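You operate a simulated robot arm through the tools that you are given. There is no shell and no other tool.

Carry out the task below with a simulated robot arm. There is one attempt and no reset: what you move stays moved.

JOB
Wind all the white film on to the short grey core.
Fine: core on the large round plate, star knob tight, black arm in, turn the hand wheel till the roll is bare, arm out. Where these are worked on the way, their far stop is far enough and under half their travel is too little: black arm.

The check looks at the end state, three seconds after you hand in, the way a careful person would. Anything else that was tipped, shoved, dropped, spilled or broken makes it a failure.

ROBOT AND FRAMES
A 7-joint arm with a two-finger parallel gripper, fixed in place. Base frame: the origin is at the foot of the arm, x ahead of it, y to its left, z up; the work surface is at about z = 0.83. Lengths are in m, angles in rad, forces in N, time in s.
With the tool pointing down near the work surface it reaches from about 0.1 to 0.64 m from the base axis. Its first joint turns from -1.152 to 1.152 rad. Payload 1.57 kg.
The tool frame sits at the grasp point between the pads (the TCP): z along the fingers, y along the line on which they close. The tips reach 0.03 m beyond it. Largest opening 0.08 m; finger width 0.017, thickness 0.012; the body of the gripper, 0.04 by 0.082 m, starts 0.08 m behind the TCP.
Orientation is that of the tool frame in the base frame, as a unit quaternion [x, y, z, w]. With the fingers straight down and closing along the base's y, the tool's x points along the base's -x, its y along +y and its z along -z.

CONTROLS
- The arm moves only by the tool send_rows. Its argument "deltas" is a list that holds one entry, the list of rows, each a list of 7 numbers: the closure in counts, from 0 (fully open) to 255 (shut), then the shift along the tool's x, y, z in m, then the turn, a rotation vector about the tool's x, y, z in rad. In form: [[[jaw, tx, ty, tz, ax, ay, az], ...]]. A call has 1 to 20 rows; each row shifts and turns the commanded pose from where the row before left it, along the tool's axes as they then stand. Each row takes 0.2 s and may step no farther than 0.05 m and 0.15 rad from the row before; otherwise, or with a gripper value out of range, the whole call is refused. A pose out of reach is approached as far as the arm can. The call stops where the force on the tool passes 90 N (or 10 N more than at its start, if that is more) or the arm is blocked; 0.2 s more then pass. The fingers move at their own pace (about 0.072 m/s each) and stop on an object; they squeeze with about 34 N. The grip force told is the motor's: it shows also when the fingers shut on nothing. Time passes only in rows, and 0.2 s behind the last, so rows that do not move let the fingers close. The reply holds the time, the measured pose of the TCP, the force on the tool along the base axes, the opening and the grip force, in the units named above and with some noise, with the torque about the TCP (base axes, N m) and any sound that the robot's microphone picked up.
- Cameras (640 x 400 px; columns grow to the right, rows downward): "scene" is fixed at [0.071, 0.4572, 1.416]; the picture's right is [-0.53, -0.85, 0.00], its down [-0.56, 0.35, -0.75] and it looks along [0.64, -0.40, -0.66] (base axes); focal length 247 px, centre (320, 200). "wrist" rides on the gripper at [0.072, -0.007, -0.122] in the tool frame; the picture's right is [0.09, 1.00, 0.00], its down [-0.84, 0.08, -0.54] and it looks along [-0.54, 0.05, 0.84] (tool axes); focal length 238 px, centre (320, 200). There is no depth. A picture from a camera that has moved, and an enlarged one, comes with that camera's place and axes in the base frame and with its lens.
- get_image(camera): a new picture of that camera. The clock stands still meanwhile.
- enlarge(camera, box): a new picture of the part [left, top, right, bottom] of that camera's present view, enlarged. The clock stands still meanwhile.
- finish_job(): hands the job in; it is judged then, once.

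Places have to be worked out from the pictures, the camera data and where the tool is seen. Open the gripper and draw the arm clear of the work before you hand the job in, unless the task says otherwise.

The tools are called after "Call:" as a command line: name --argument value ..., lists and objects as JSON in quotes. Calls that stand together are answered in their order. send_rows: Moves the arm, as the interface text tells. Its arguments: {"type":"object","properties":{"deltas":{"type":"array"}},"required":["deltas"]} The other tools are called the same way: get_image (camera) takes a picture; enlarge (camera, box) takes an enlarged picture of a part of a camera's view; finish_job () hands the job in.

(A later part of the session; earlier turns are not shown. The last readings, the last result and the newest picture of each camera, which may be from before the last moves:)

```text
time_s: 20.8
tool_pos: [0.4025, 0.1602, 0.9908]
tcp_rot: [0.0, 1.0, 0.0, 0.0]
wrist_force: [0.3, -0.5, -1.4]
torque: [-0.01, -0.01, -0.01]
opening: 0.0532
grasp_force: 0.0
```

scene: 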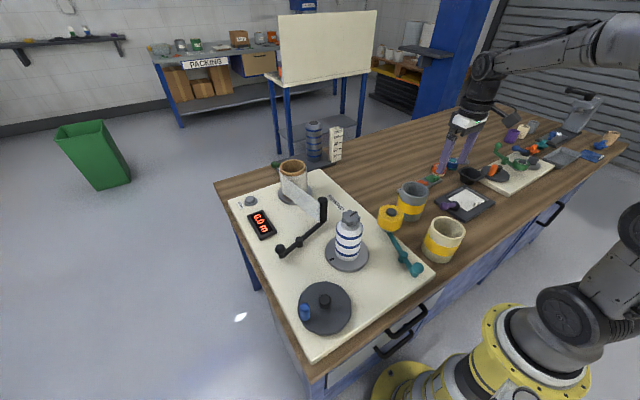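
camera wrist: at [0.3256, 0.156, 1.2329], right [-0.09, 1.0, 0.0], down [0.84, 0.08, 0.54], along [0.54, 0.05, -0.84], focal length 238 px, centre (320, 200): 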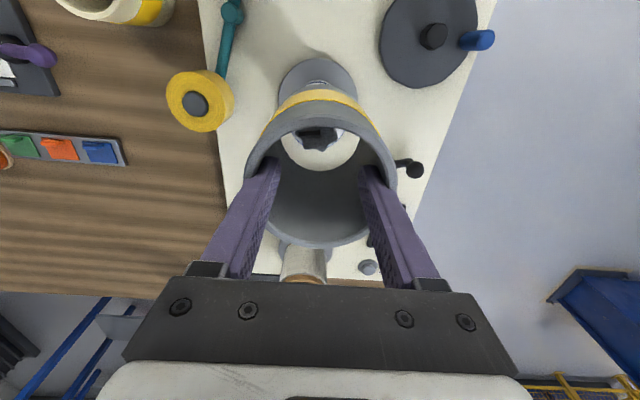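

There is still no contact, so I'll lower in tiny steps until a light touch shows.

Call:
send_rows --deltas '[[[0, 0, 0, 0.002, 0, 0, 0], [0, 0, 0, 0.002, 0, 0, 0], [0, 0, 0, 0, 0, 0, 0]]]'

Call:
enlarge --camera "scene" --box '[310, 170, 390, 280]'

Call:
enlarge --camera "wrist" --box '[230, 90, 410, 230]'

```text
time_s: 21.6
tool_pos: [0.402, 0.1611, 0.9848]
tcp_rot: [-0.001, 1.0, -0.001, 0.0]
wrist_force: [0.1, 0.4, -1.8]
torque: [-0.02, -0.02, -0.04]
opening: 0.0533
grasp_force: 0.1
```

```text
3.64 times, centred on (350, 225) of scene
camera zoom: at [0.071, 0.4572, 1.416], right [-0.53, -0.85, 0.0], down [-0.56, 0.35, -0.75], along [0.64, -0.4, -0.66], focal length 898 px, centre (211, 109)
```

zoom: 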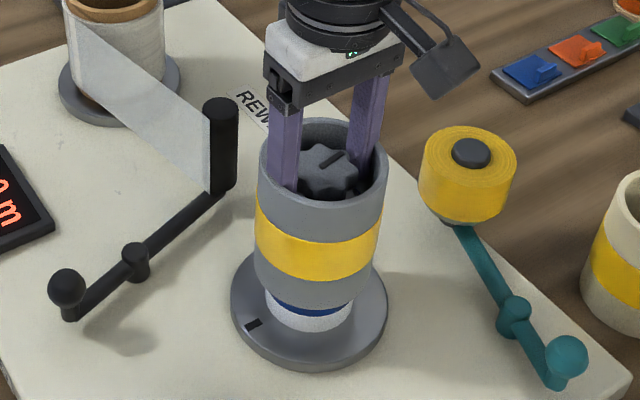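

```text
2.86 times, centred on (320, 160) of wrist
camera zoom: at [0.3316, 0.1528, 1.1071], right [-0.09, 1.0, 0.0], down [0.84, 0.08, 0.54], along [0.54, 0.05, -0.84], focal length 681 px, centre (320, 314)
```

zoom: 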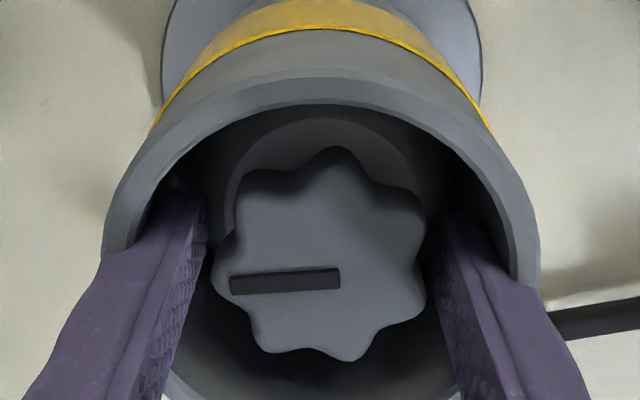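

Call:
send_rows --deltas '[[[0, 0, 0, 0.002, 0, 0, 0], [0, 0, 0, 0.002, 0, 0, 0], [0, 0, 0, 0, 0, 0, 0]]]'

```text
time_s: 22.4
tool_pos: [0.4018, 0.1605, 0.9828]
tcp_rot: [-0.001, 1.0, 0.0, -0.001]
wrist_force: [0.0, 1.7, -1.3]
torque: [0.04, 0.02, -0.01]
opening: 0.0534
grasp_force: 0.0
```

Call:
send_rows --deltas '[[[0, 0, 0, 0.002, 0, 0, 0], [0, 0, 0, 0.001, 0, 0, 0], [0, 0, 0, 0, 0, 0, 0]]]'

```text
time_s: 23.2
tool_pos: [0.4007, 0.1599, 0.9812]
tcp_rot: [0.0, 1.0, 0.001, 0.002]
wrist_force: [-0.5, 3.1, 10.7]
torque: [0.24, 0.05, -0.01]
opening: 0.0538
grasp_force: 0.1
```

Light contact at 10 N: the fingertips touch the shoulder. I'll back off 1.5 mm and close the fingers a little, step by step, so that the core slides down the mandrel.

Call:
send_rows --deltas '[[[0, 0, 0, -0.0015, 0, 0, 0], [70, 0, 0, 0, 0, 0, 0], [82, 0, 0, 0, 0, 0, 0], [85, 0, 0, 0, 0, 0, 0], [87, 0, 0, 0, 0, 0, 0], [89, 0, 0, 0, 0, 0, 0], [91, 0, 0, 0, 0, 0, 0], [93, 0, 0, 0, 0, 0, 0], [96, 0, 0, 0, 0, 0, 0], [98, 0, 0, 0, 0, 0, 0], [98, 0, 0, 0, 0, 0, 0]]]'

Call:
enlarge --camera "scene" --box '[310, 170, 390, 280]'

Call:
enlarge --camera "wrist" --box '[230, 90, 410, 230]'

```text
time_s: 25.6
tool_pos: [0.4007, 0.1596, 0.9817]
tcp_rot: [-0.001, 1.0, 0.0, 0.002]
wrist_force: [-2.0, 4.8, 23.1]
torque: [-0.36, 0.09, 0.05]
opening: 0.0528
grasp_force: 2.2
```

```text
3.64 times, centred on (350, 225) of scene
camera zoom: at [0.0706, 0.4572, 1.416], right [-0.53, -0.85, 0.0], down [-0.56, 0.35, -0.75], along [0.64, -0.4, -0.66], focal length 898 px, centre (211, 109)
```

zoom: 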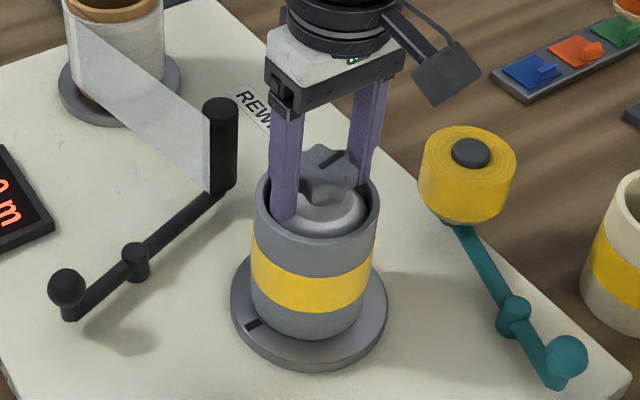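

```text
2.86 times, centred on (320, 160) of wrist
camera zoom: at [0.33, 0.1526, 1.1035], right [-0.09, 1.0, 0.0], down [0.84, 0.08, 0.54], along [0.54, 0.05, -0.84], focal length 681 px, centre (320, 314)
```

zoom: 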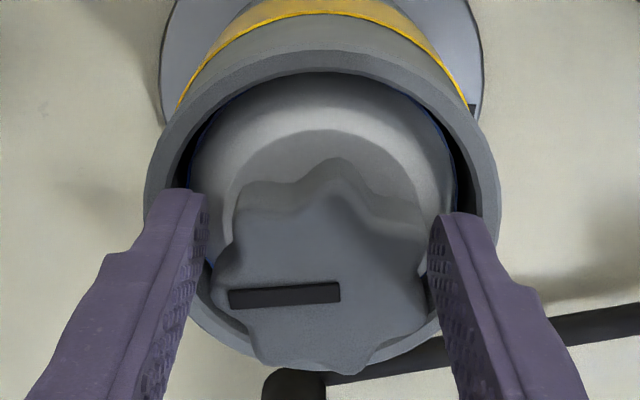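

The core slid down and appears seated on the plate. The tips are pressing on the mandrel shoulder at 23 N, so I'll raise about 18 mm to bring the pads level with the star knob and then check seating.

Call:
send_rows --deltas '[[[90, 0, 0, -0.006, 0, 0, 0], [90, 0, 0, -0.006, 0, 0, 0], [90, 0, 0, -0.006, 0, 0, 0], [90, 0, 0, 0, 0, 0, 0]]]'

Call:
enlarge --camera "scene" --box '[310, 190, 390, 280]'

Call:
enlarge --camera "wrist" --box '[230, 90, 410, 230]'

```text
time_s: 26.6
tool_pos: [0.4, 0.1583, 0.9985]
tcp_rot: [0.0, 1.0, -0.001, 0.0]
wrist_force: [-0.5, -0.2, -0.6]
torque: [-0.03, -0.01, -0.01]
opening: 0.0518
grasp_force: 0.1
```

```text
4.44 times, centred on (350, 235) of scene
camera zoom: at [0.071, 0.4572, 1.416], right [-0.53, -0.85, 0.0], down [-0.56, 0.35, -0.75], along [0.64, -0.4, -0.66], focal length 1097 px, centre (187, 44)
```

zoom: 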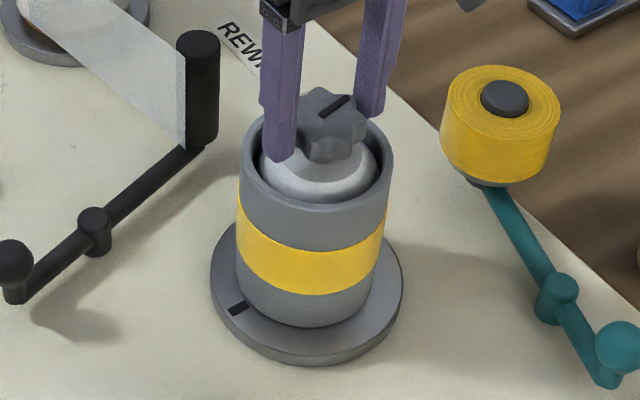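

```text
2.86 times, centred on (320, 160) of wrist
camera zoom: at [0.3305, 0.1522, 1.1197], right [-0.09, 1.0, 0.0], down [0.84, 0.08, 0.54], along [0.54, 0.05, -0.84], focal length 681 px, centre (320, 314)
```

zoom: 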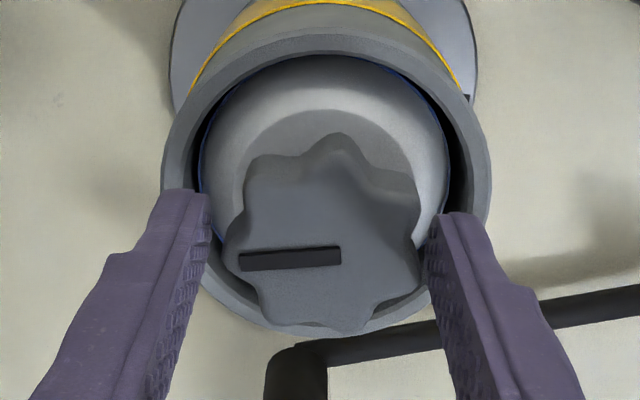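

The core is down on the plate and the knob sits between the pads. I'll close on it and turn clockwise seen from above (positive about tool z), a little at first, reading the torque.

Call:
send_rows --deltas '[[[140, 0, 0, 0, 0, 0, 0], [255, 0, 0, 0, 0, 0, 0], [255, 0, 0, 0, 0, 0, 0], [255, 0, 0, 0, 0, 0, 0]]]'

Call:
enlarge --camera "wrist" --box '[230, 90, 410, 230]'

```text
time_s: 27.6
tool_pos: [0.4002, 0.1604, 0.9984]
tcp_rot: [-0.001, 1.0, 0.0, 0.001]
wrist_force: [-1.8, 10.8, -5.1]
torque: [0.41, -0.11, 0.0]
opening: 0.0459
grasp_force: 44.9
```

```text
2.86 times, centred on (320, 160) of wrist
camera zoom: at [0.3305, 0.153, 1.1197], right [-0.09, 1.0, 0.0], down [0.84, 0.08, 0.54], along [0.54, 0.05, -0.84], focal length 681 px, centre (320, 314)
```

zoom: 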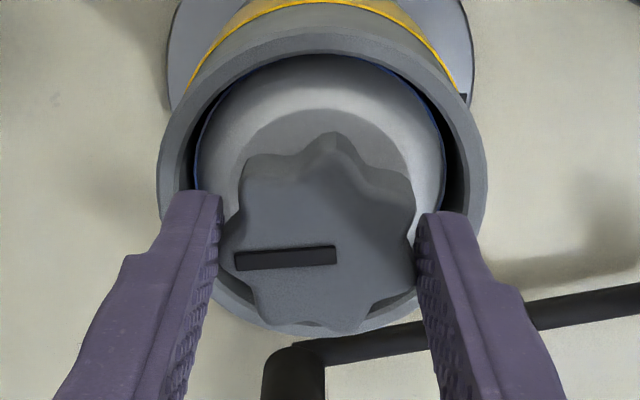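

The grip is solid at 45 N with the knob 46 mm across. A 10 N side pull means the knob lies about 1 mm further in +y, so I'll shift 1 mm and then turn clockwise in steps.

Call:
send_rows --deltas '[[[255, 0, 0.001, 0, 0, 0, 0], [255, 0, 0, 0, 0, 0, 0.1], [255, 0, 0, 0, 0, 0, 0.1], [255, 0, 0, 0, 0, 0, 0.1], [255, 0, 0, 0, 0, 0, 0]]]'

Call:
enlarge --camera "wrist" --box '[230, 90, 410, 230]'

Call:
enlarge --camera "scene" --box '[310, 190, 390, 280]'

```text
time_s: 28.8
tool_pos: [0.4003, 0.1602, 0.998]
tcp_rot: [0.15, 0.989, -0.001, 0.001]
wrist_force: [2.0, -7.7, 3.1]
torque: [0.12, 1.21, 0.01]
opening: 0.0456
grasp_force: 45.1
```

```text
2.86 times, centred on (320, 160) of wrist
camera zoom: at [0.3316, 0.1748, 1.1197], right [0.21, 0.98, 0.0], down [0.82, -0.17, 0.54], along [0.53, -0.11, -0.84], focal length 681 px, centre (320, 314)
```

zoom: 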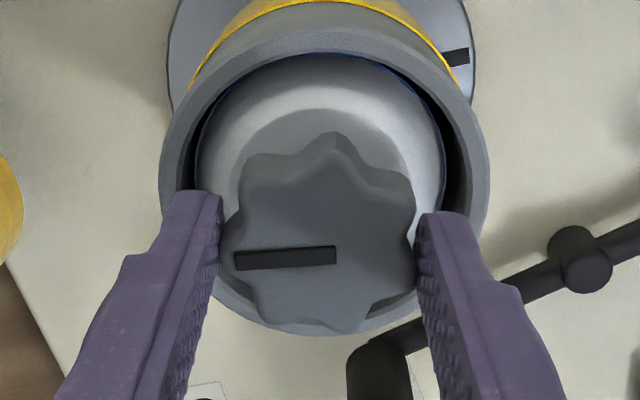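

```text
4.44 times, centred on (350, 235) of scene
camera zoom: at [0.071, 0.4569, 1.4161], right [-0.53, -0.85, 0.0], down [-0.56, 0.35, -0.75], along [0.64, -0.4, -0.66], focal length 1097 px, centre (187, 44)
```

zoom: 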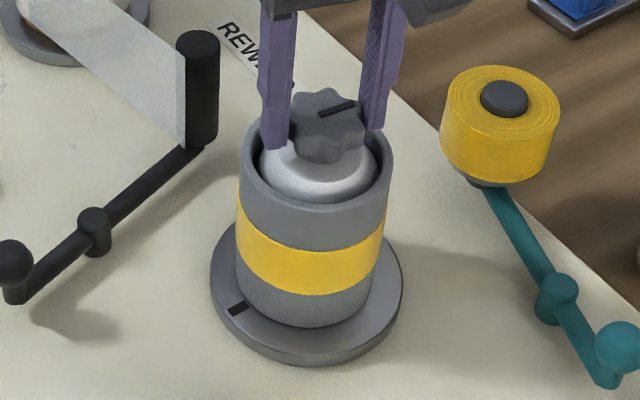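

The knob turns with the gripper and the torque about z is almost nil so far. I'll keep turning clockwise.

Call:
send_rows --deltas '[[[255, 0, -0.0005, 0, 0, 0, 0.12], [255, 0, 0, 0, 0, 0, 0.12], [255, 0, 0, 0, 0, 0, 0.12], [255, 0, 0, 0, 0, 0, 0.12], [255, 0, 0, 0, 0, 0, 0.12], [255, 0, 0, 0, 0, 0, 0]]]'

Call:
enlarge --camera "wrist" --box '[230, 90, 410, 230]'

Call:
enlarge --camera "scene" --box '[310, 190, 390, 280]'

```text
time_s: 30.2
tool_pos: [0.4006, 0.1594, 0.9986]
tcp_rot: [0.435, 0.9, -0.001, 0.0]
wrist_force: [1.0, -24.3, 1.3]
torque: [0.19, 0.47, -0.03]
opening: 0.0455
grasp_force: 44.8
```

```text
2.86 times, centred on (320, 160) of wrist
camera zoom: at [0.3521, 0.212, 1.1196], right [0.72, 0.69, 0.0], down [0.58, -0.61, 0.54], along [0.37, -0.39, -0.84], focal length 681 px, centre (320, 314)
```

zoom: 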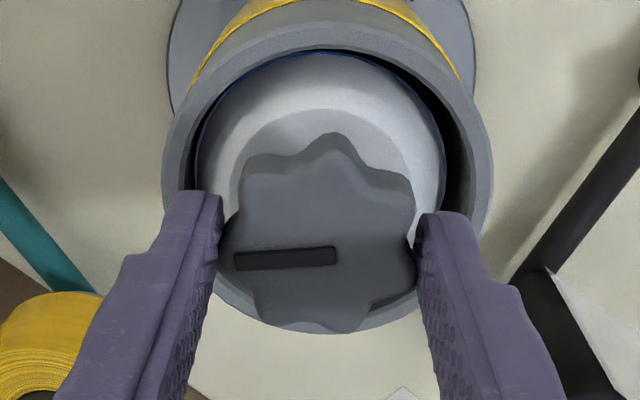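

```text
4.44 times, centred on (350, 235) of scene
camera zoom: at [0.071, 0.4565, 1.4163], right [-0.53, -0.85, 0.0], down [-0.56, 0.35, -0.75], along [0.64, -0.4, -0.66], focal length 1097 px, centre (187, 44)
```

zoom: 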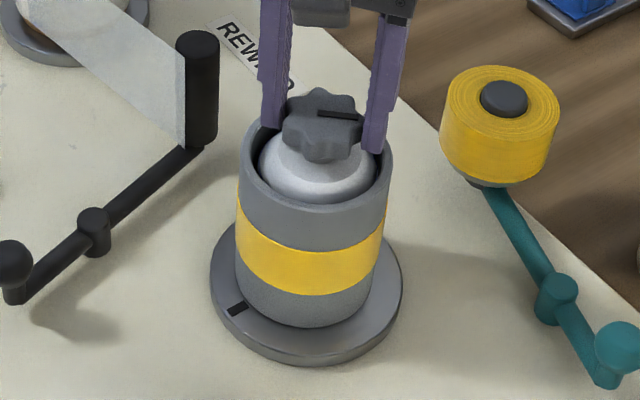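

The knob keeps following. The side force of -24 N in y tells me the tool is about 1 mm too far in +y, so I'll correct while continuing to turn.

Call:
send_rows --deltas '[[[255, -0.0008, -0.0006, 0, 0, 0, 0], [255, 0, 0, 0, 0, 0, 0.12], [255, 0, 0, 0, 0, 0, 0.12], [255, 0, 0, 0, 0, 0, 0.12], [255, 0, 0, 0, 0, 0, 0.12], [255, 0, 0, 0, 0, 0, 0]]]'

Call:
enlarge --camera "wrist" --box '[230, 90, 410, 230]'

```text
time_s: 31.6
tool_pos: [0.4004, 0.1596, 0.9986]
tcp_rot: [0.637, 0.771, -0.001, 0.0]
wrist_force: [-11.6, -6.7, 0.7]
torque: [-1.08, 0.13, 0.01]
opening: 0.0457
grasp_force: 44.9
```

```text
2.86 times, centred on (320, 160) of wrist
camera zoom: at [0.3818, 0.2285, 1.1198], right [0.96, 0.28, 0.0], down [0.23, -0.81, 0.54], along [0.15, -0.52, -0.84], focal length 681 px, centre (320, 314)
```

zoom: 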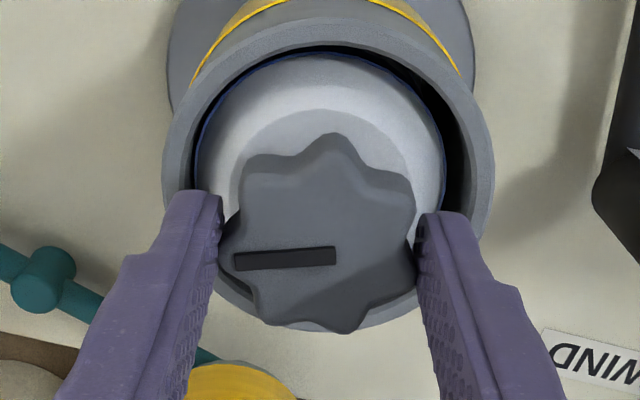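

The knob is still turning freely at about 1.4 rad in total, so I'll continue.

Call:
send_rows --deltas '[[[255, 0, 0, 0, 0, 0, 0.12], [255, 0, 0, 0, 0, 0, 0.12], [255, 0, 0, 0, 0, 0, 0.12], [255, 0, 0, 0, 0, 0, 0.12], [255, 0, 0, 0, 0, 0, 0.12], [255, 0, 0, 0, 0, 0, 0]]]'

Call:
enlarge --camera "wrist" --box '[230, 90, 410, 230]'

Call:
enlarge --camera "scene" --box '[310, 190, 390, 280]'

```text
time_s: 33.0
tool_pos: [0.3999, 0.1594, 0.9989]
tcp_rot: [0.837, 0.547, -0.003, -0.001]
wrist_force: [-14.5, 1.7, -11.0]
torque: [1.02, -0.24, 0.01]
opening: 0.0456
grasp_force: 45.2
```

```text
2.86 times, centred on (320, 160) of wrist
camera zoom: at [0.4243, 0.2278, 1.1197], right [0.95, -0.31, 0.0], down [-0.26, -0.8, 0.54], along [-0.17, -0.51, -0.84], focal length 681 px, centre (320, 314)
```

zoom: 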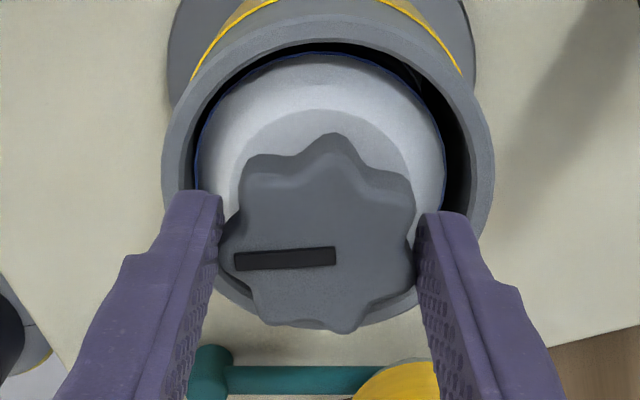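

```text
4.44 times, centred on (350, 235) of scene
camera zoom: at [0.0706, 0.4573, 1.416], right [-0.53, -0.85, 0.0], down [-0.56, 0.35, -0.75], along [0.64, -0.4, -0.66], focal length 1097 px, centre (187, 44)
```

zoom: 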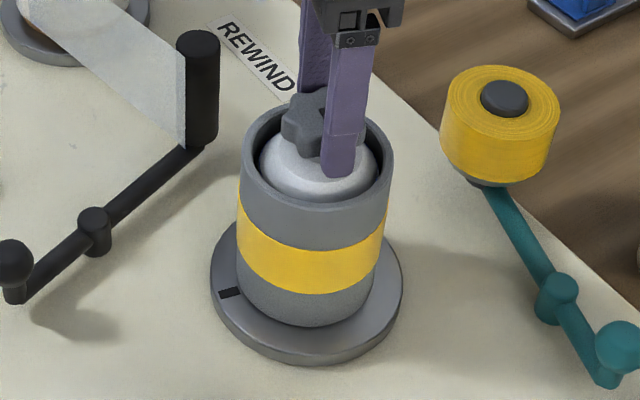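

The black mark on the plate has shifted a little, so the spindle is starting to follow the knob. That suggests it is reaching tight, so I'll turn a bit more and check whether the plate now moves fully with it.

Call:
send_rows --deltas '[[[255, 0, 0, 0, 0, 0, 0.12], [255, 0, 0, 0, 0, 0, 0.12], [255, 0, 0, 0, 0, 0, 0.12], [255, 0, 0, 0, 0, 0, 0]]]'

Call:
enlarge --camera "wrist" --box '[230, 90, 410, 230]'

Call:
enlarge --camera "scene" --box '[260, 180, 420, 340]'

```text
time_s: 34.0
tool_pos: [0.3987, 0.1598, 1.0003]
tcp_rot: [0.921, 0.389, -0.001, -0.001]
wrist_force: [-16.7, 7.6, -11.8]
torque: [0.23, 0.19, -0.03]
opening: 0.0456
grasp_force: 45.3
```

```text
2.86 times, centred on (320, 160) of wrist
camera zoom: at [0.4467, 0.2157, 1.1197], right [0.78, -0.63, 0.0], down [-0.53, -0.65, 0.54], along [-0.34, -0.42, -0.84], focal length 681 px, centre (320, 314)
```

zoom: 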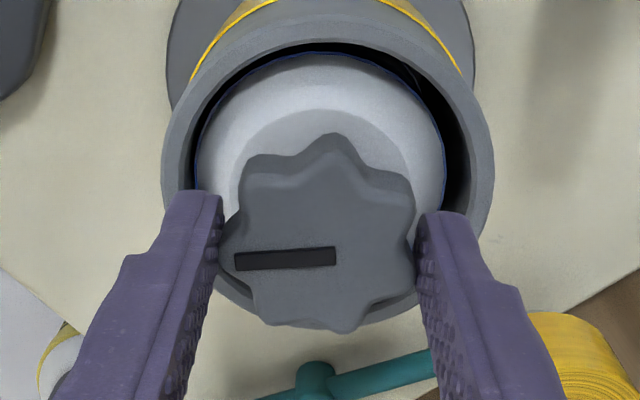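

```text
2.50 times, centred on (340, 260) of scene
camera zoom: at [0.0707, 0.4575, 1.4159], right [-0.53, -0.85, 0.0], down [-0.56, 0.35, -0.75], along [0.64, -0.4, -0.66], focal length 617 px, centre (270, 50)
```

zoom: 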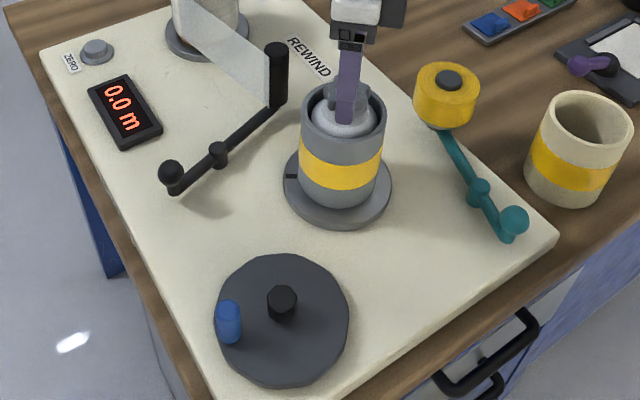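

The plate mark now moves fully with the knob: the knob turned about 1.65 rad on its own and then carried the spindle along, so it is tight. I'll open the fingers, rise clear and unwind the wrist.

Call:
send_rows --deltas '[[[100, 0, 0, 0, 0, 0, 0], [60, 0, 0, 0, 0, 0, 0], [40, 0, 0, -0.01, 0, 0, 0], [0, 0, 0, -0.02, 0, 0, 0], [0, 0, 0, -0.03, 0, 0, 0], [0, 0, 0, -0.03, 0, 0, 0], [0, 0, 0, -0.03, 0, 0, -0.1], [0, 0, 0, 0, 0, 0, -0.14], [0, 0, 0, 0, 0, 0, -0.14], [0, 0, 0, 0, 0, 0, -0.14], [0, 0, 0, 0, 0, 0, -0.14], [0, 0, 0, 0, 0, 0, -0.14], [0, 0, 0, 0, 0, 0, -0.14], [0, 0, 0, 0, 0, 0, -0.14], [0, 0, 0, 0, 0, 0, -0.14], [0, 0, 0, 0, 0, 0, 0]]]'

Call:
get_image --camera "scene"

Call:
enlarge --camera "scene" --box '[310, 190, 390, 280]'

```text
time_s: 37.4
tool_pos: [0.3997, 0.1597, 1.1196]
tcp_rot: [0.53, 0.848, 0.001, -0.001]
wrist_force: [-0.4, 0.0, -0.5]
torque: [-0.02, 0.0, -0.04]
opening: 0.08
grasp_force: 0.1
```

```text
taken
```

scene: 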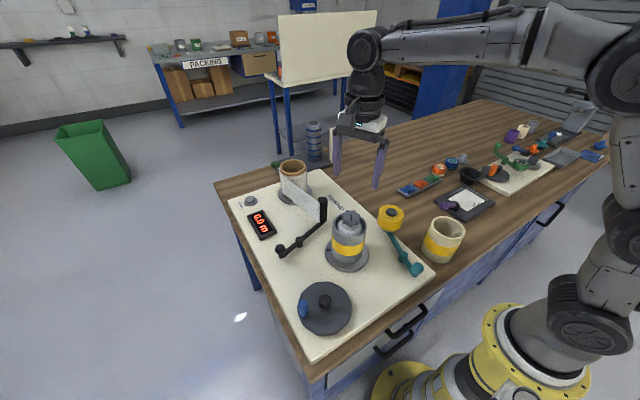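

```text
4.44 times, centred on (350, 235) of scene
camera zoom: at [0.071, 0.4572, 1.416], right [-0.53, -0.85, 0.0], down [-0.56, 0.35, -0.75], along [0.64, -0.4, -0.66], focal length 1097 px, centre (187, 44)
```

zoom: 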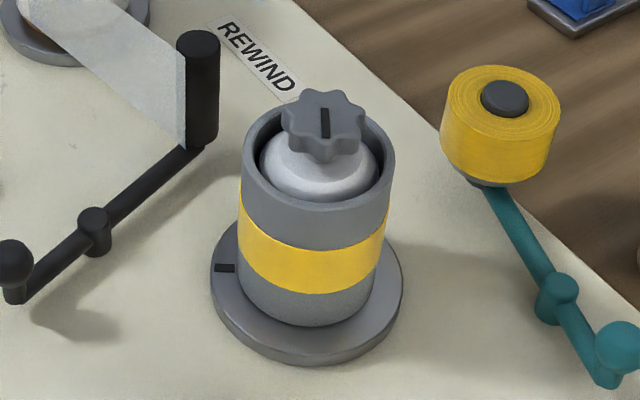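

The core sits on the plate and the knob has turned. Next is the black arm: I'll unwind the wrist fully and move to view the arm up close.

Call:
send_rows --deltas '[[[0, 0, 0, 0, 0, 0, -0.14], [0, 0, 0, 0, 0, 0, -0.14], [0, 0, 0, 0, 0, 0, -0.14], [0, 0, 0, 0, 0, 0, -0.14], [0, 0, 0, 0, 0, 0, -0.14], [0, 0, 0, 0, 0, 0, -0.14], [0, 0, 0, 0, 0, 0, -0.14], [0, 0, 0, 0, 0, 0, -0.137], [0, 0.01, 0.04, 0, 0, 0, 0], [0, 0.01, 0.04, 0, 0, 0, 0], [0, 0, 0.02, 0, 0, 0, 0], [0, 0, 0, 0, 0, 0, 0]]]'

Call:
get_image --camera "wrist"

Call:
enlarge --camera "scene" --box '[260, 180, 350, 270]'

```text
time_s: 40.0
tool_pos: [0.3825, 0.2607, 1.1194]
tcp_rot: [0.002, 1.0, 0.001, 0.0]
wrist_force: [-0.8, -0.2, -0.5]
torque: [-0.04, 0.01, 0.0]
opening: 0.0801
grasp_force: 0.0
```

```text
taken
camera wrist: at [0.3121, 0.254, 1.24], right [-0.09, 1.0, 0.0], down [0.84, 0.07, 0.54], along [0.54, 0.05, -0.84], focal length 238 px, centre (320, 200)
```

wrist: 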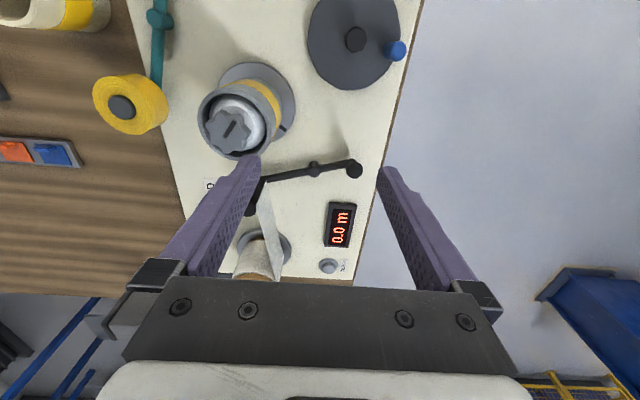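

```text
4.44 times, centred on (305, 225) of scene
camera zoom: at [0.071, 0.4572, 1.416], right [-0.53, -0.85, 0.0], down [-0.56, 0.35, -0.75], along [0.64, -0.4, -0.66], focal length 1097 px, centre (387, 89)
```

zoom: 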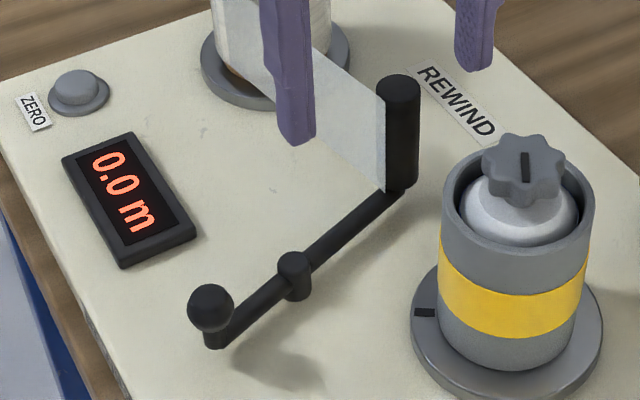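

Call:
enlarge --camera "wrist" --box '[220, 120, 400, 230]'

Call:
enlarge --camera "wrist" --box '[190, 40, 310, 170]'

```text
3.56 times, centred on (310, 175) of wrist
camera zoom: at [0.3121, 0.254, 1.24], right [-0.09, 1.0, 0.0], down [0.84, 0.07, 0.54], along [0.54, 0.05, -0.84], focal length 848 px, centre (356, 289)
```

zoom: 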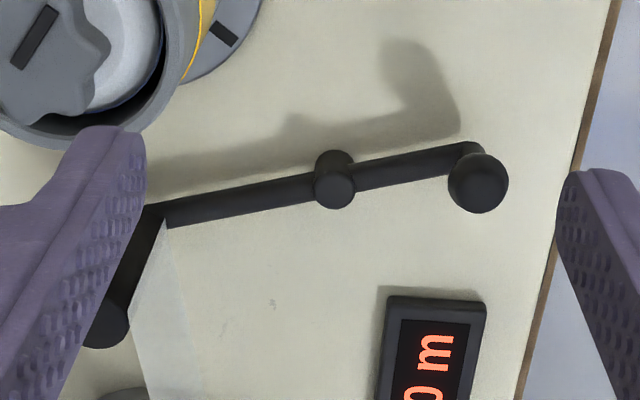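

```text
3.08 times, centred on (250, 105) of wrist
camera zoom: at [0.3121, 0.254, 1.24], right [-0.09, 1.0, 0.0], down [0.84, 0.07, 0.54], along [0.54, 0.05, -0.84], focal length 733 px, centre (535, 492)
```

zoom: 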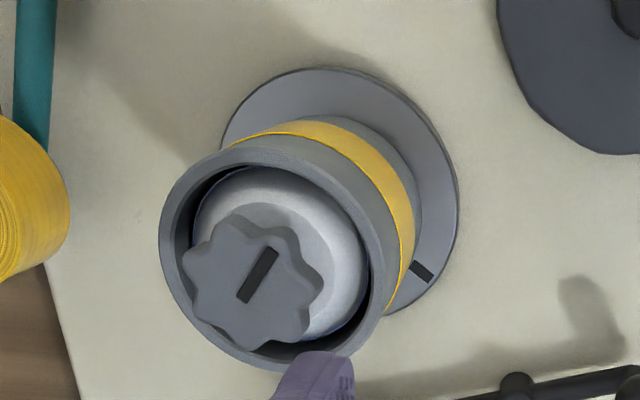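

The arm is a straight bar pivoting at its middle post near (0.493, 0.263). The roller is near (0.517, 0.162) and the ball knob near (0.483, 0.328, 0.873). To bring the roller in towards the core, the ball must move in +x. I'll turn the gripper 90° so the fingers straddle the ball along x, and move above it.

Call:
send_rows --deltas '[[[96, -0.035, 0.022, 0, 0, 0, 0], [96, -0.035, 0.022, 0, 0, 0, 0], [96, -0.0305, 0.0233, 0, 0, 0, 0], [96, 0, 0, 0.01, 0, 0, 0.1428], [96, 0, 0, 0.01, 0, 0, 0.1428], [96, 0, 0, 0.01, 0, 0, 0.1428], [96, 0, 0, 0.01, 0, 0, 0.1428], [96, 0, 0, 0.01, 0, 0, 0.1428], [96, 0, 0, 0.01, 0, 0, 0.1428], [96, 0, 0, 0.01, 0, 0, 0.1428], [96, 0, 0, 0.01, 0, 0, 0.1428], [96, 0, 0, 0.01, 0, 0, 0.1428], [96, 0, 0, 0.01, 0, 0, 0.1428], [96, 0, 0, 0.01, 0, 0, 0.1428], [96, 0, 0, 0, 0, 0, 0]]]'

Call:
get_image --camera "wrist"

Call:
enlarge --camera "scene" --box '[240, 140, 360, 270]'

```text
time_s: 43.2
tool_pos: [0.4813, 0.3273, 1.0094]
tcp_rot: [0.709, 0.706, 0.001, 0.0]
wrist_force: [1.3, -0.1, 0.2]
torque: [-0.02, -0.04, -0.02]
opening: 0.05
grasp_force: 0.0
```

```text
taken
camera wrist: at [0.4764, 0.3985, 1.13], right [1.0, 0.09, 0.0], down [0.07, -0.84, 0.54], along [0.05, -0.54, -0.84], focal length 238 px, centre (320, 200)
```

wrist: 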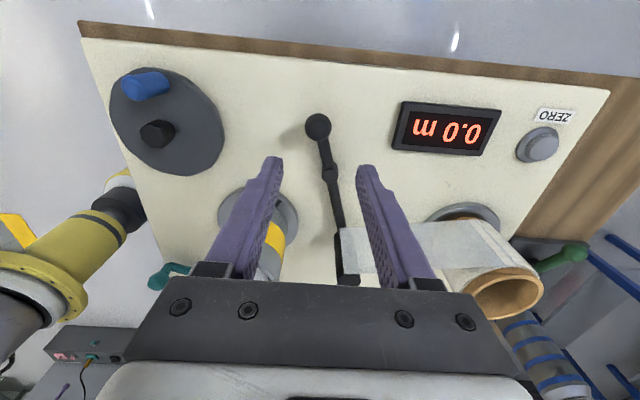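

```text
3.08 times, centred on (300, 205) of scene
camera zoom: at [0.071, 0.4572, 1.416], right [-0.53, -0.85, 0.0], down [-0.56, 0.35, -0.75], along [0.64, -0.4, -0.66], focal length 759 px, centre (382, 185)
```

zoom: 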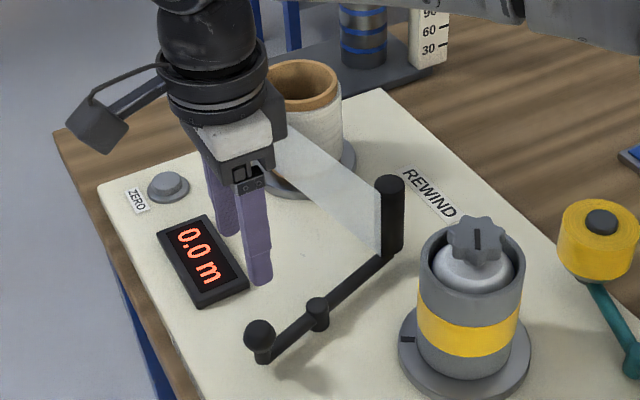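

The ball is centred between the fingers at about (0.481, 0.328). I'll descend so the fingers straddle it, with the tips at about z=0.862.

Call:
send_rows --deltas '[[[96, 0, 0, 0.03, 0, 0, 0], [96, 0, 0, 0.03, 0, 0, 0], [96, 0, 0, 0.03, 0, 0, 0], [96, 0, 0, 0.015, 0, 0, 0], [96, 0, 0, 0.011, 0, 0, 0], [96, 0, 0, 0, 0, 0, 0]]]'

Call:
get_image --camera "wrist"

Call:
enlarge --camera "scene" --box '[240, 140, 360, 270]'

```text
time_s: 44.6
tool_pos: [0.4815, 0.3254, 0.8933]
tcp_rot: [0.708, 0.706, 0.0, -0.001]
wrist_force: [0.4, 0.5, 0.6]
torque: [-0.02, -0.02, 0.01]
opening: 0.0499
grasp_force: 0.0
```

```text
taken
camera wrist: at [0.4772, 0.3981, 1.0141], right [1.0, 0.09, 0.0], down [0.07, -0.84, 0.54], along [0.05, -0.54, -0.84], focal length 238 px, centre (320, 200)
```

wrist: 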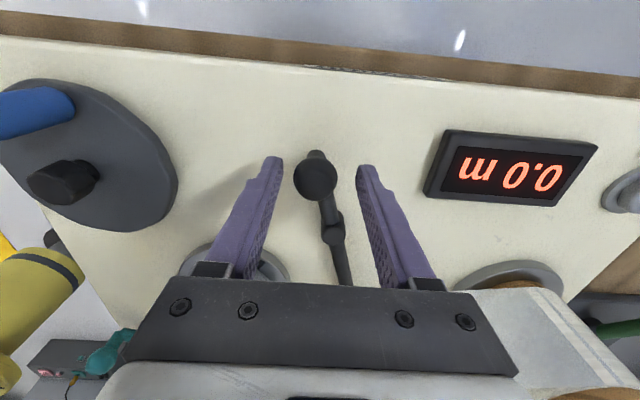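

```text
3.08 times, centred on (300, 205) of scene
camera zoom: at [0.071, 0.4572, 1.416], right [-0.53, -0.85, 0.0], down [-0.56, 0.35, -0.75], along [0.64, -0.4, -0.66], focal length 759 px, centre (382, 185)
```

zoom: 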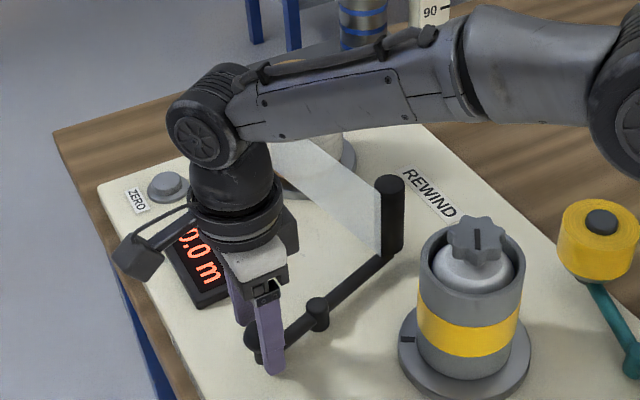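

The fingers straddle the ball. I'll close most of the slack and push in +x to swing the roller towards the core.

Call:
send_rows --deltas '[[[150, 0, 0, 0, 0, 0, 0], [150, 0, 0.006, 0, 0, 0, 0], [150, 0, 0.006, 0, 0, 0, 0], [150, 0, 0.006, 0, 0, 0, 0], [150, 0, 0.006, 0, 0, 0, 0], [150, 0, 0, 0, 0, 0, 0]]]'

Call:
get_image --camera "wrist"

Call:
enlarge --camera "scene" --box '[260, 140, 420, 280]'

```text
time_s: 46.0
tool_pos: [0.5069, 0.3251, 0.8931]
tcp_rot: [0.708, 0.706, 0.001, 0.0]
wrist_force: [0.0, -0.3, 0.1]
torque: [0.02, 0.0, 0.01]
opening: 0.0332
grasp_force: 0.0
```

```text
taken
camera wrist: at [0.5023, 0.3974, 1.0137], right [1.0, 0.09, 0.0], down [0.07, -0.84, 0.54], along [0.05, -0.54, -0.84], focal length 238 px, centre (320, 200)
```

wrist: 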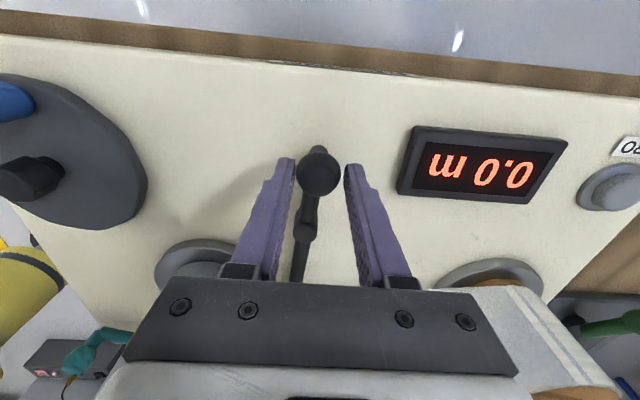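

```text
2.86 times, centred on (340, 210) of scene
camera zoom: at [0.071, 0.4572, 1.416], right [-0.53, -0.85, 0.0], down [-0.56, 0.35, -0.75], along [0.64, -0.4, -0.66], focal length 705 px, centre (263, 171)
```

zoom: 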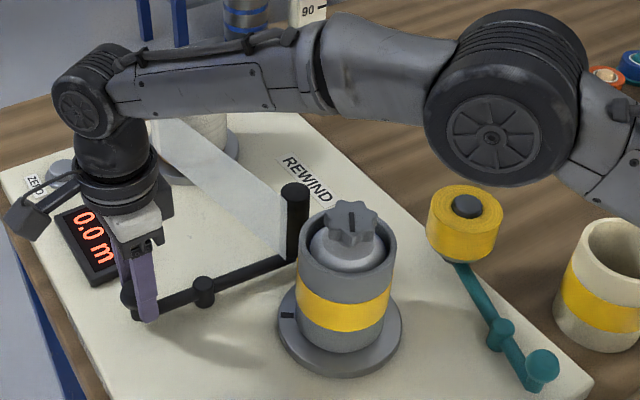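

The roller is swinging towards the core as expected. I'll keep pushing in +x.

Call:
send_rows --deltas '[[[150, 0, 0.005, 0, 0, 0, 0], [150, 0, 0.005, 0, 0, 0, 0], [150, 0, 0.005, 0, 0, 0, 0], [150, 0, 0, 0, 0, 0, 0]]]'

Call:
get_image --camera "wrist"

Call:
enlarge --camera "scene" --box '[260, 140, 420, 280]'

```text
time_s: 47.0
tool_pos: [0.5208, 0.3253, 0.8934]
tcp_rot: [0.709, 0.706, 0.0, 0.0]
wrist_force: [-1.1, 0.3, 0.5]
torque: [0.0, 0.0, 0.03]
opening: 0.0328
grasp_force: 0.1
```

```text
taken
camera wrist: at [0.5165, 0.397, 1.0145], right [1.0, 0.09, 0.0], down [0.07, -0.84, 0.54], along [0.05, -0.54, -0.84], focal length 238 px, centre (320, 200)
```

wrist: 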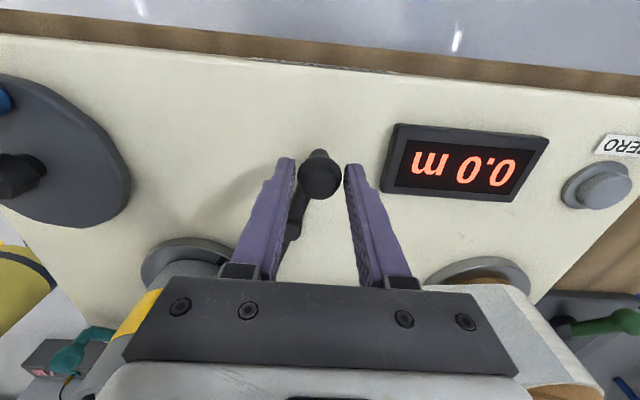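

```text
2.86 times, centred on (340, 210) of scene
camera zoom: at [0.071, 0.4572, 1.416], right [-0.53, -0.85, 0.0], down [-0.56, 0.35, -0.75], along [0.64, -0.4, -0.66], focal length 705 px, centre (263, 171)
```

zoom: 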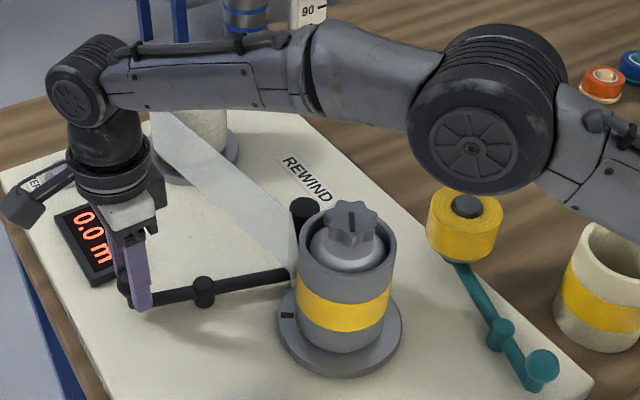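

Call:
send_rows --deltas '[[[150, 0, 0.004, 0, 0, 0, 0], [150, 0, 0.004, 0, 0, 0, 0], [150, 0, 0, 0, 0, 0, 0]]]'

Call:
get_image --camera "wrist"

Call:
enlarge --camera "scene" --box '[260, 180, 380, 280]'

```text
time_s: 47.8
tool_pos: [0.5284, 0.3255, 0.8931]
tcp_rot: [0.708, 0.706, -0.002, -0.001]
wrist_force: [-11.7, -1.1, 0.9]
torque: [-0.21, 0.16, 0.04]
opening: 0.0436
grasp_force: 5.9
```

```text
taken
camera wrist: at [0.5236, 0.3978, 1.0134], right [1.0, 0.09, 0.0], down [0.08, -0.84, 0.54], along [0.05, -0.54, -0.84], focal length 238 px, centre (320, 200)
```

wrist: 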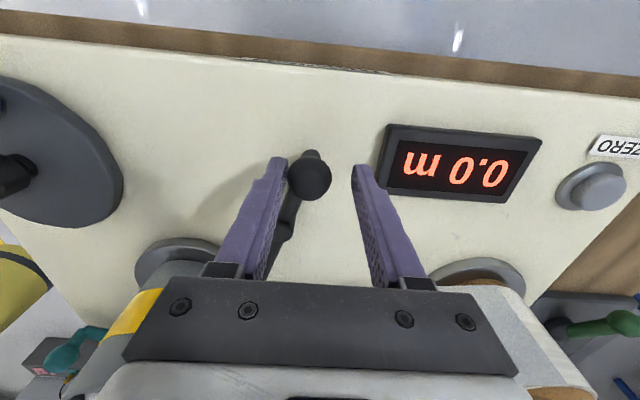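

```text
4.00 times, centred on (320, 230) of scene
camera zoom: at [0.0706, 0.4571, 1.416], right [-0.53, -0.85, 0.0], down [-0.56, 0.35, -0.75], along [0.64, -0.4, -0.66], focal length 987 px, centre (320, 80)
```

zoom: 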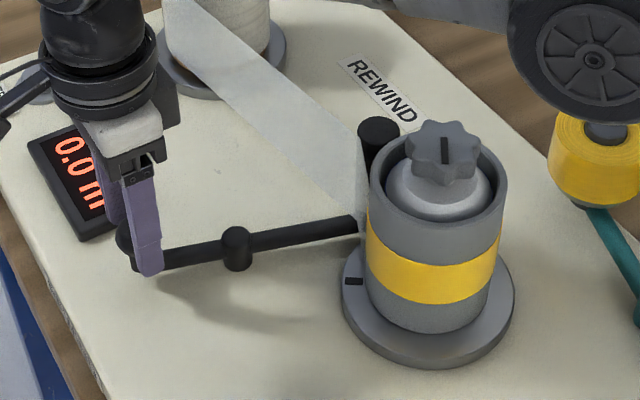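

Resistance appeared at 12 N and the fingers yielded, so the roller seems to have met the core or its stop. I'll centre on the ball, grip it and push a little more to confirm it is home.

Call:
send_rows --deltas '[[[150, 0, -0.006, 0, 0, 0, 0], [180, 0, -0.001, 0, 0, 0, 0], [255, 0, 0, 0, 0, 0, 0], [255, 0, 0, 0, 0, 0, 0], [255, 0, 0.002, 0, 0, 0, 0], [255, 0, 0.001, 0, 0, 0, 0], [255, 0, 0, 0, 0, 0, 0]]]'

Call:
enlarge --camera "scene" --box '[260, 180, 380, 280]'

```text
time_s: 49.4
tool_pos: [0.52, 0.3256, 0.8934]
tcp_rot: [0.709, 0.706, -0.004, -0.001]
wrist_force: [-29.1, -4.2, 3.5]
torque: [0.82, 0.42, 0.02]
opening: 0.0294
grasp_force: 38.8
```

```text
4.00 times, centred on (320, 230) of scene
camera zoom: at [0.0701, 0.457, 1.4161], right [-0.53, -0.85, 0.0], down [-0.56, 0.35, -0.75], along [0.64, -0.4, -0.66], focal length 987 px, centre (320, 80)
```

zoom: 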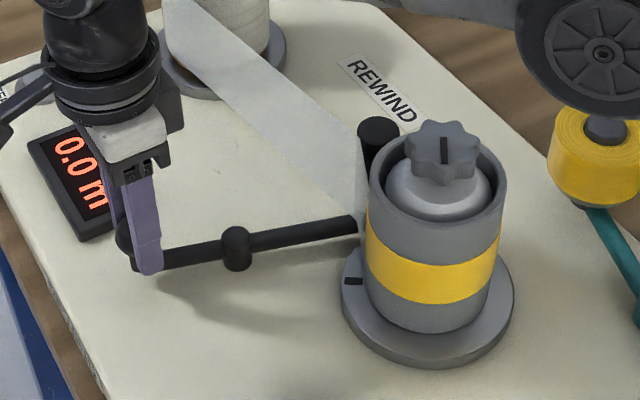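

The arm holds firm against 29 N, so it is at its stop. I'll relax, open and rise, then check that the arm stays in.

Call:
send_rows --deltas '[[[255, 0, -0.003, 0, 0, 0, 0], [120, 0, 0, 0, 0, 0, 0], [96, 0, 0, 0, 0, 0, 0], [96, 0, 0, 0, 0, 0, 0], [96, 0, 0, -0.02, 0, 0, 0], [96, 0, 0, -0.04, 0, 0, 0], [96, 0, 0, -0.04, 0, 0, 0], [96, 0, 0, -0.04, 0, 0, 0], [96, 0, 0, -0.03, 0, 0, 0], [96, 0, 0, 0, 0, 0, 0]]]'

Call:
enlarge --camera "scene" --box '[260, 180, 380, 280]'

Call:
get_image --camera "wrist"

```text
time_s: 51.6
tool_pos: [0.5145, 0.3216, 1.059]
tcp_rot: [0.708, 0.706, 0.0, 0.0]
wrist_force: [-0.6, 0.1, 0.7]
torque: [0.03, 0.02, 0.02]
opening: 0.0497
grasp_force: 0.0
out of reach, approached as far as the arm can: row 9
```

```text
4.00 times, centred on (320, 230) of scene
camera zoom: at [0.071, 0.4572, 1.416], right [-0.53, -0.85, 0.0], down [-0.56, 0.35, -0.75], along [0.64, -0.4, -0.66], focal length 987 px, centre (320, 80)
```

zoom: 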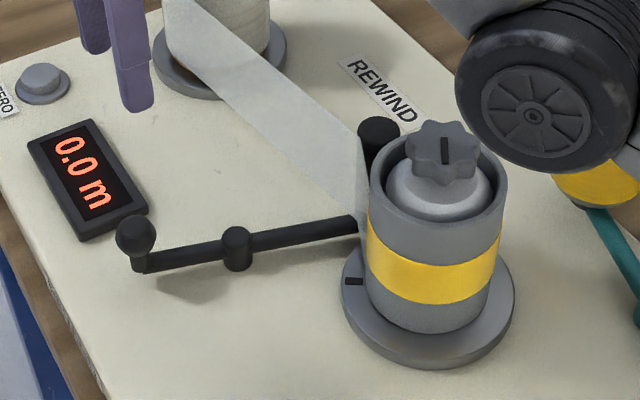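

```text
taken
camera wrist: at [0.5092, 0.3934, 1.1798], right [1.0, 0.09, 0.0], down [0.07, -0.84, 0.54], along [0.05, -0.54, -0.84], focal length 238 px, centre (320, 200)
```

wrist: 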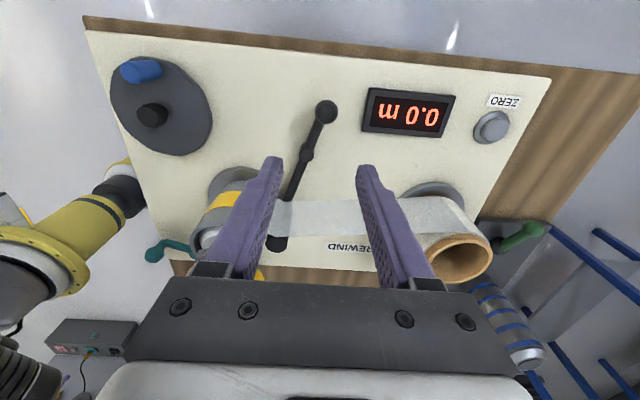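

The black arm stays in and the film now reaches the core. Next is the hand wheel: I'll pull back, unwind the wrist, and go above the wheel to look at its blue handle.

Call:
send_rows --deltas '[[[96, 0, -0.04, 0, 0, 0, 0], [96, 0, -0.04, 0, 0, 0, 0], [96, 0, 0, 0, 0, 0, -0.1428], [96, 0, 0, 0, 0, 0, -0.1428], [96, 0, 0, 0, 0, 0, -0.1428], [96, 0, 0, 0, 0, 0, -0.1428], [96, 0, 0, 0, 0, 0, -0.1428], [96, 0, 0, 0, 0, 0, -0.1428], [96, 0, 0, 0, 0, 0, -0.1428], [96, 0, 0, 0, 0, 0, -0.1428], [96, 0, 0, 0, 0, 0, -0.1428], [96, 0, 0, 0, 0, 0, -0.1428], [96, 0, 0, 0, 0, 0, -0.1428], [96, 0.045, 0.005, 0, 0, 0, 0], [96, 0.045, 0.01, 0, 0, 0, 0], [96, 0.045, 0.01, 0, 0, 0, 0], [96, 0, 0, 0, 0, 0, 0], [96, 0, 0, 0, 0, 0, 0]]]'

Call:
get_image --camera "wrist"

Call:
get_image --camera "scene"

```text
time_s: 55.4
tool_pos: [0.2976, 0.3442, 1.0589]
tcp_rot: [0.001, 1.0, 0.0, 0.0]
wrist_force: [0.2, -0.6, 0.1]
torque: [-0.01, 0.0, 0.01]
opening: 0.0501
grasp_force: 0.1
out of reach, approached as far as the arm can: row 1
```

```text
taken
camera wrist: at [0.2272, 0.3382, 1.1811], right [-0.09, 1.0, 0.0], down [0.84, 0.07, 0.54], along [0.54, 0.05, -0.84], focal length 238 px, centre (320, 200)
```

wrist: 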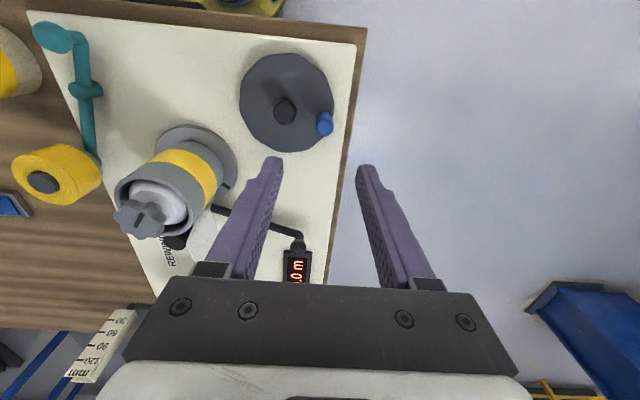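

```text
taken
```

scene: 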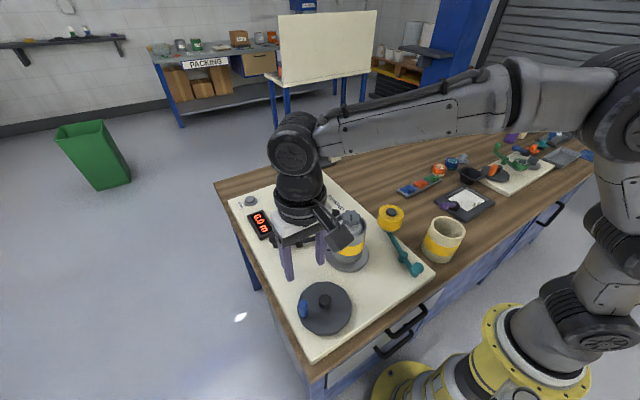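

Call:
enlarge --camera "wrist" --box '[220, 40, 380, 170]'

Call:
enlarge --camera "scene" --box '[280, 265, 380, 350]'

```text
3.08 times, centred on (300, 105) of wrist
camera zoom: at [0.2272, 0.3382, 1.1811], right [-0.09, 1.0, 0.0], down [0.84, 0.07, 0.54], along [0.54, 0.05, -0.84], focal length 733 px, centre (382, 492)
```

zoom: 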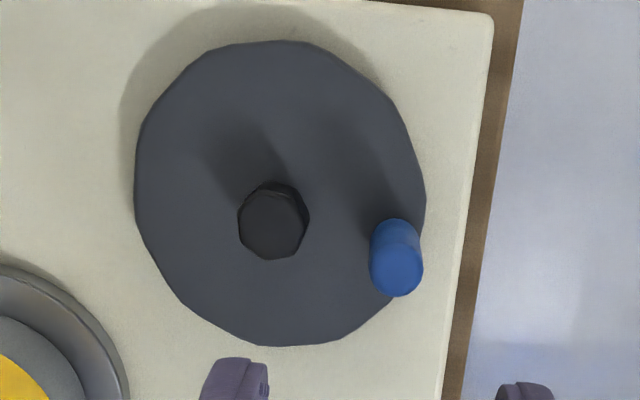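

```text
4.71 times, centred on (330, 308) of scene
camera zoom: at [0.0709, 0.4572, 1.416], right [-0.53, -0.85, 0.0], down [-0.56, 0.35, -0.75], along [0.64, -0.4, -0.66], focal length 1161 px, centre (273, -306)
```

zoom: 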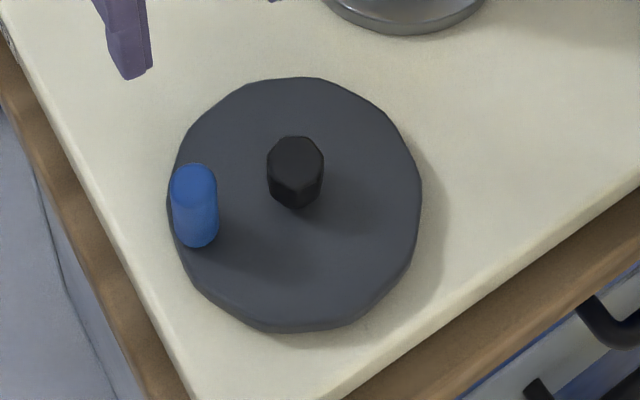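

I'll look at the film path around the roller and core to decide which way the wheel must turn.

Call:
enlarge --camera "wrist" --box '[100, 120, 260, 290]'

Call:
enlarge --camera "scene" --box '[270, 150, 390, 280]'

```text
2.35 times, centred on (180, 205) of wrist
camera zoom: at [0.2272, 0.3382, 1.1811], right [-0.09, 1.0, 0.0], down [0.84, 0.07, 0.54], along [0.54, 0.05, -0.84], focal length 561 px, centre (649, 188)
```

zoom: 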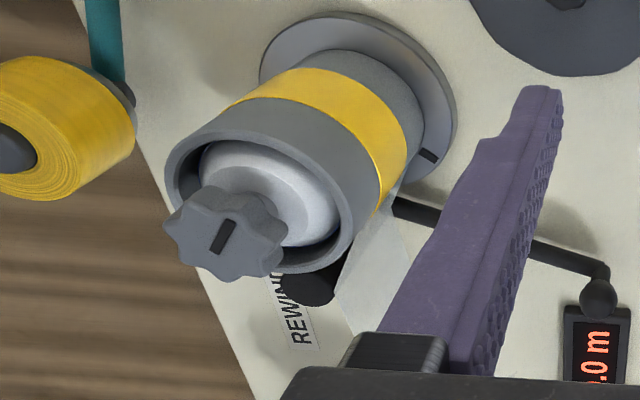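

```text
3.08 times, centred on (330, 215) of scene
camera zoom: at [0.0709, 0.4572, 1.416], right [-0.53, -0.85, 0.0], down [-0.56, 0.35, -0.75], along [0.64, -0.4, -0.66], focal length 759 px, centre (289, 154)
```

zoom: 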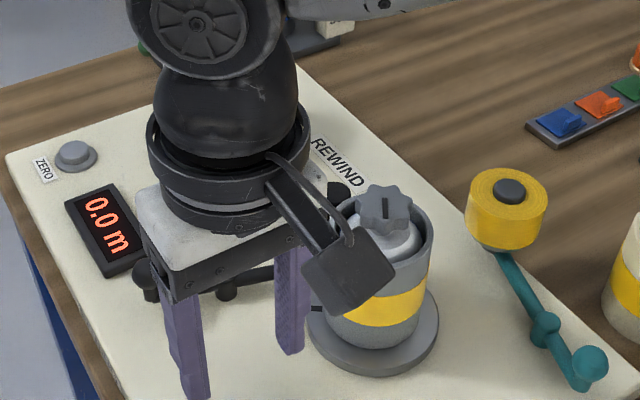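

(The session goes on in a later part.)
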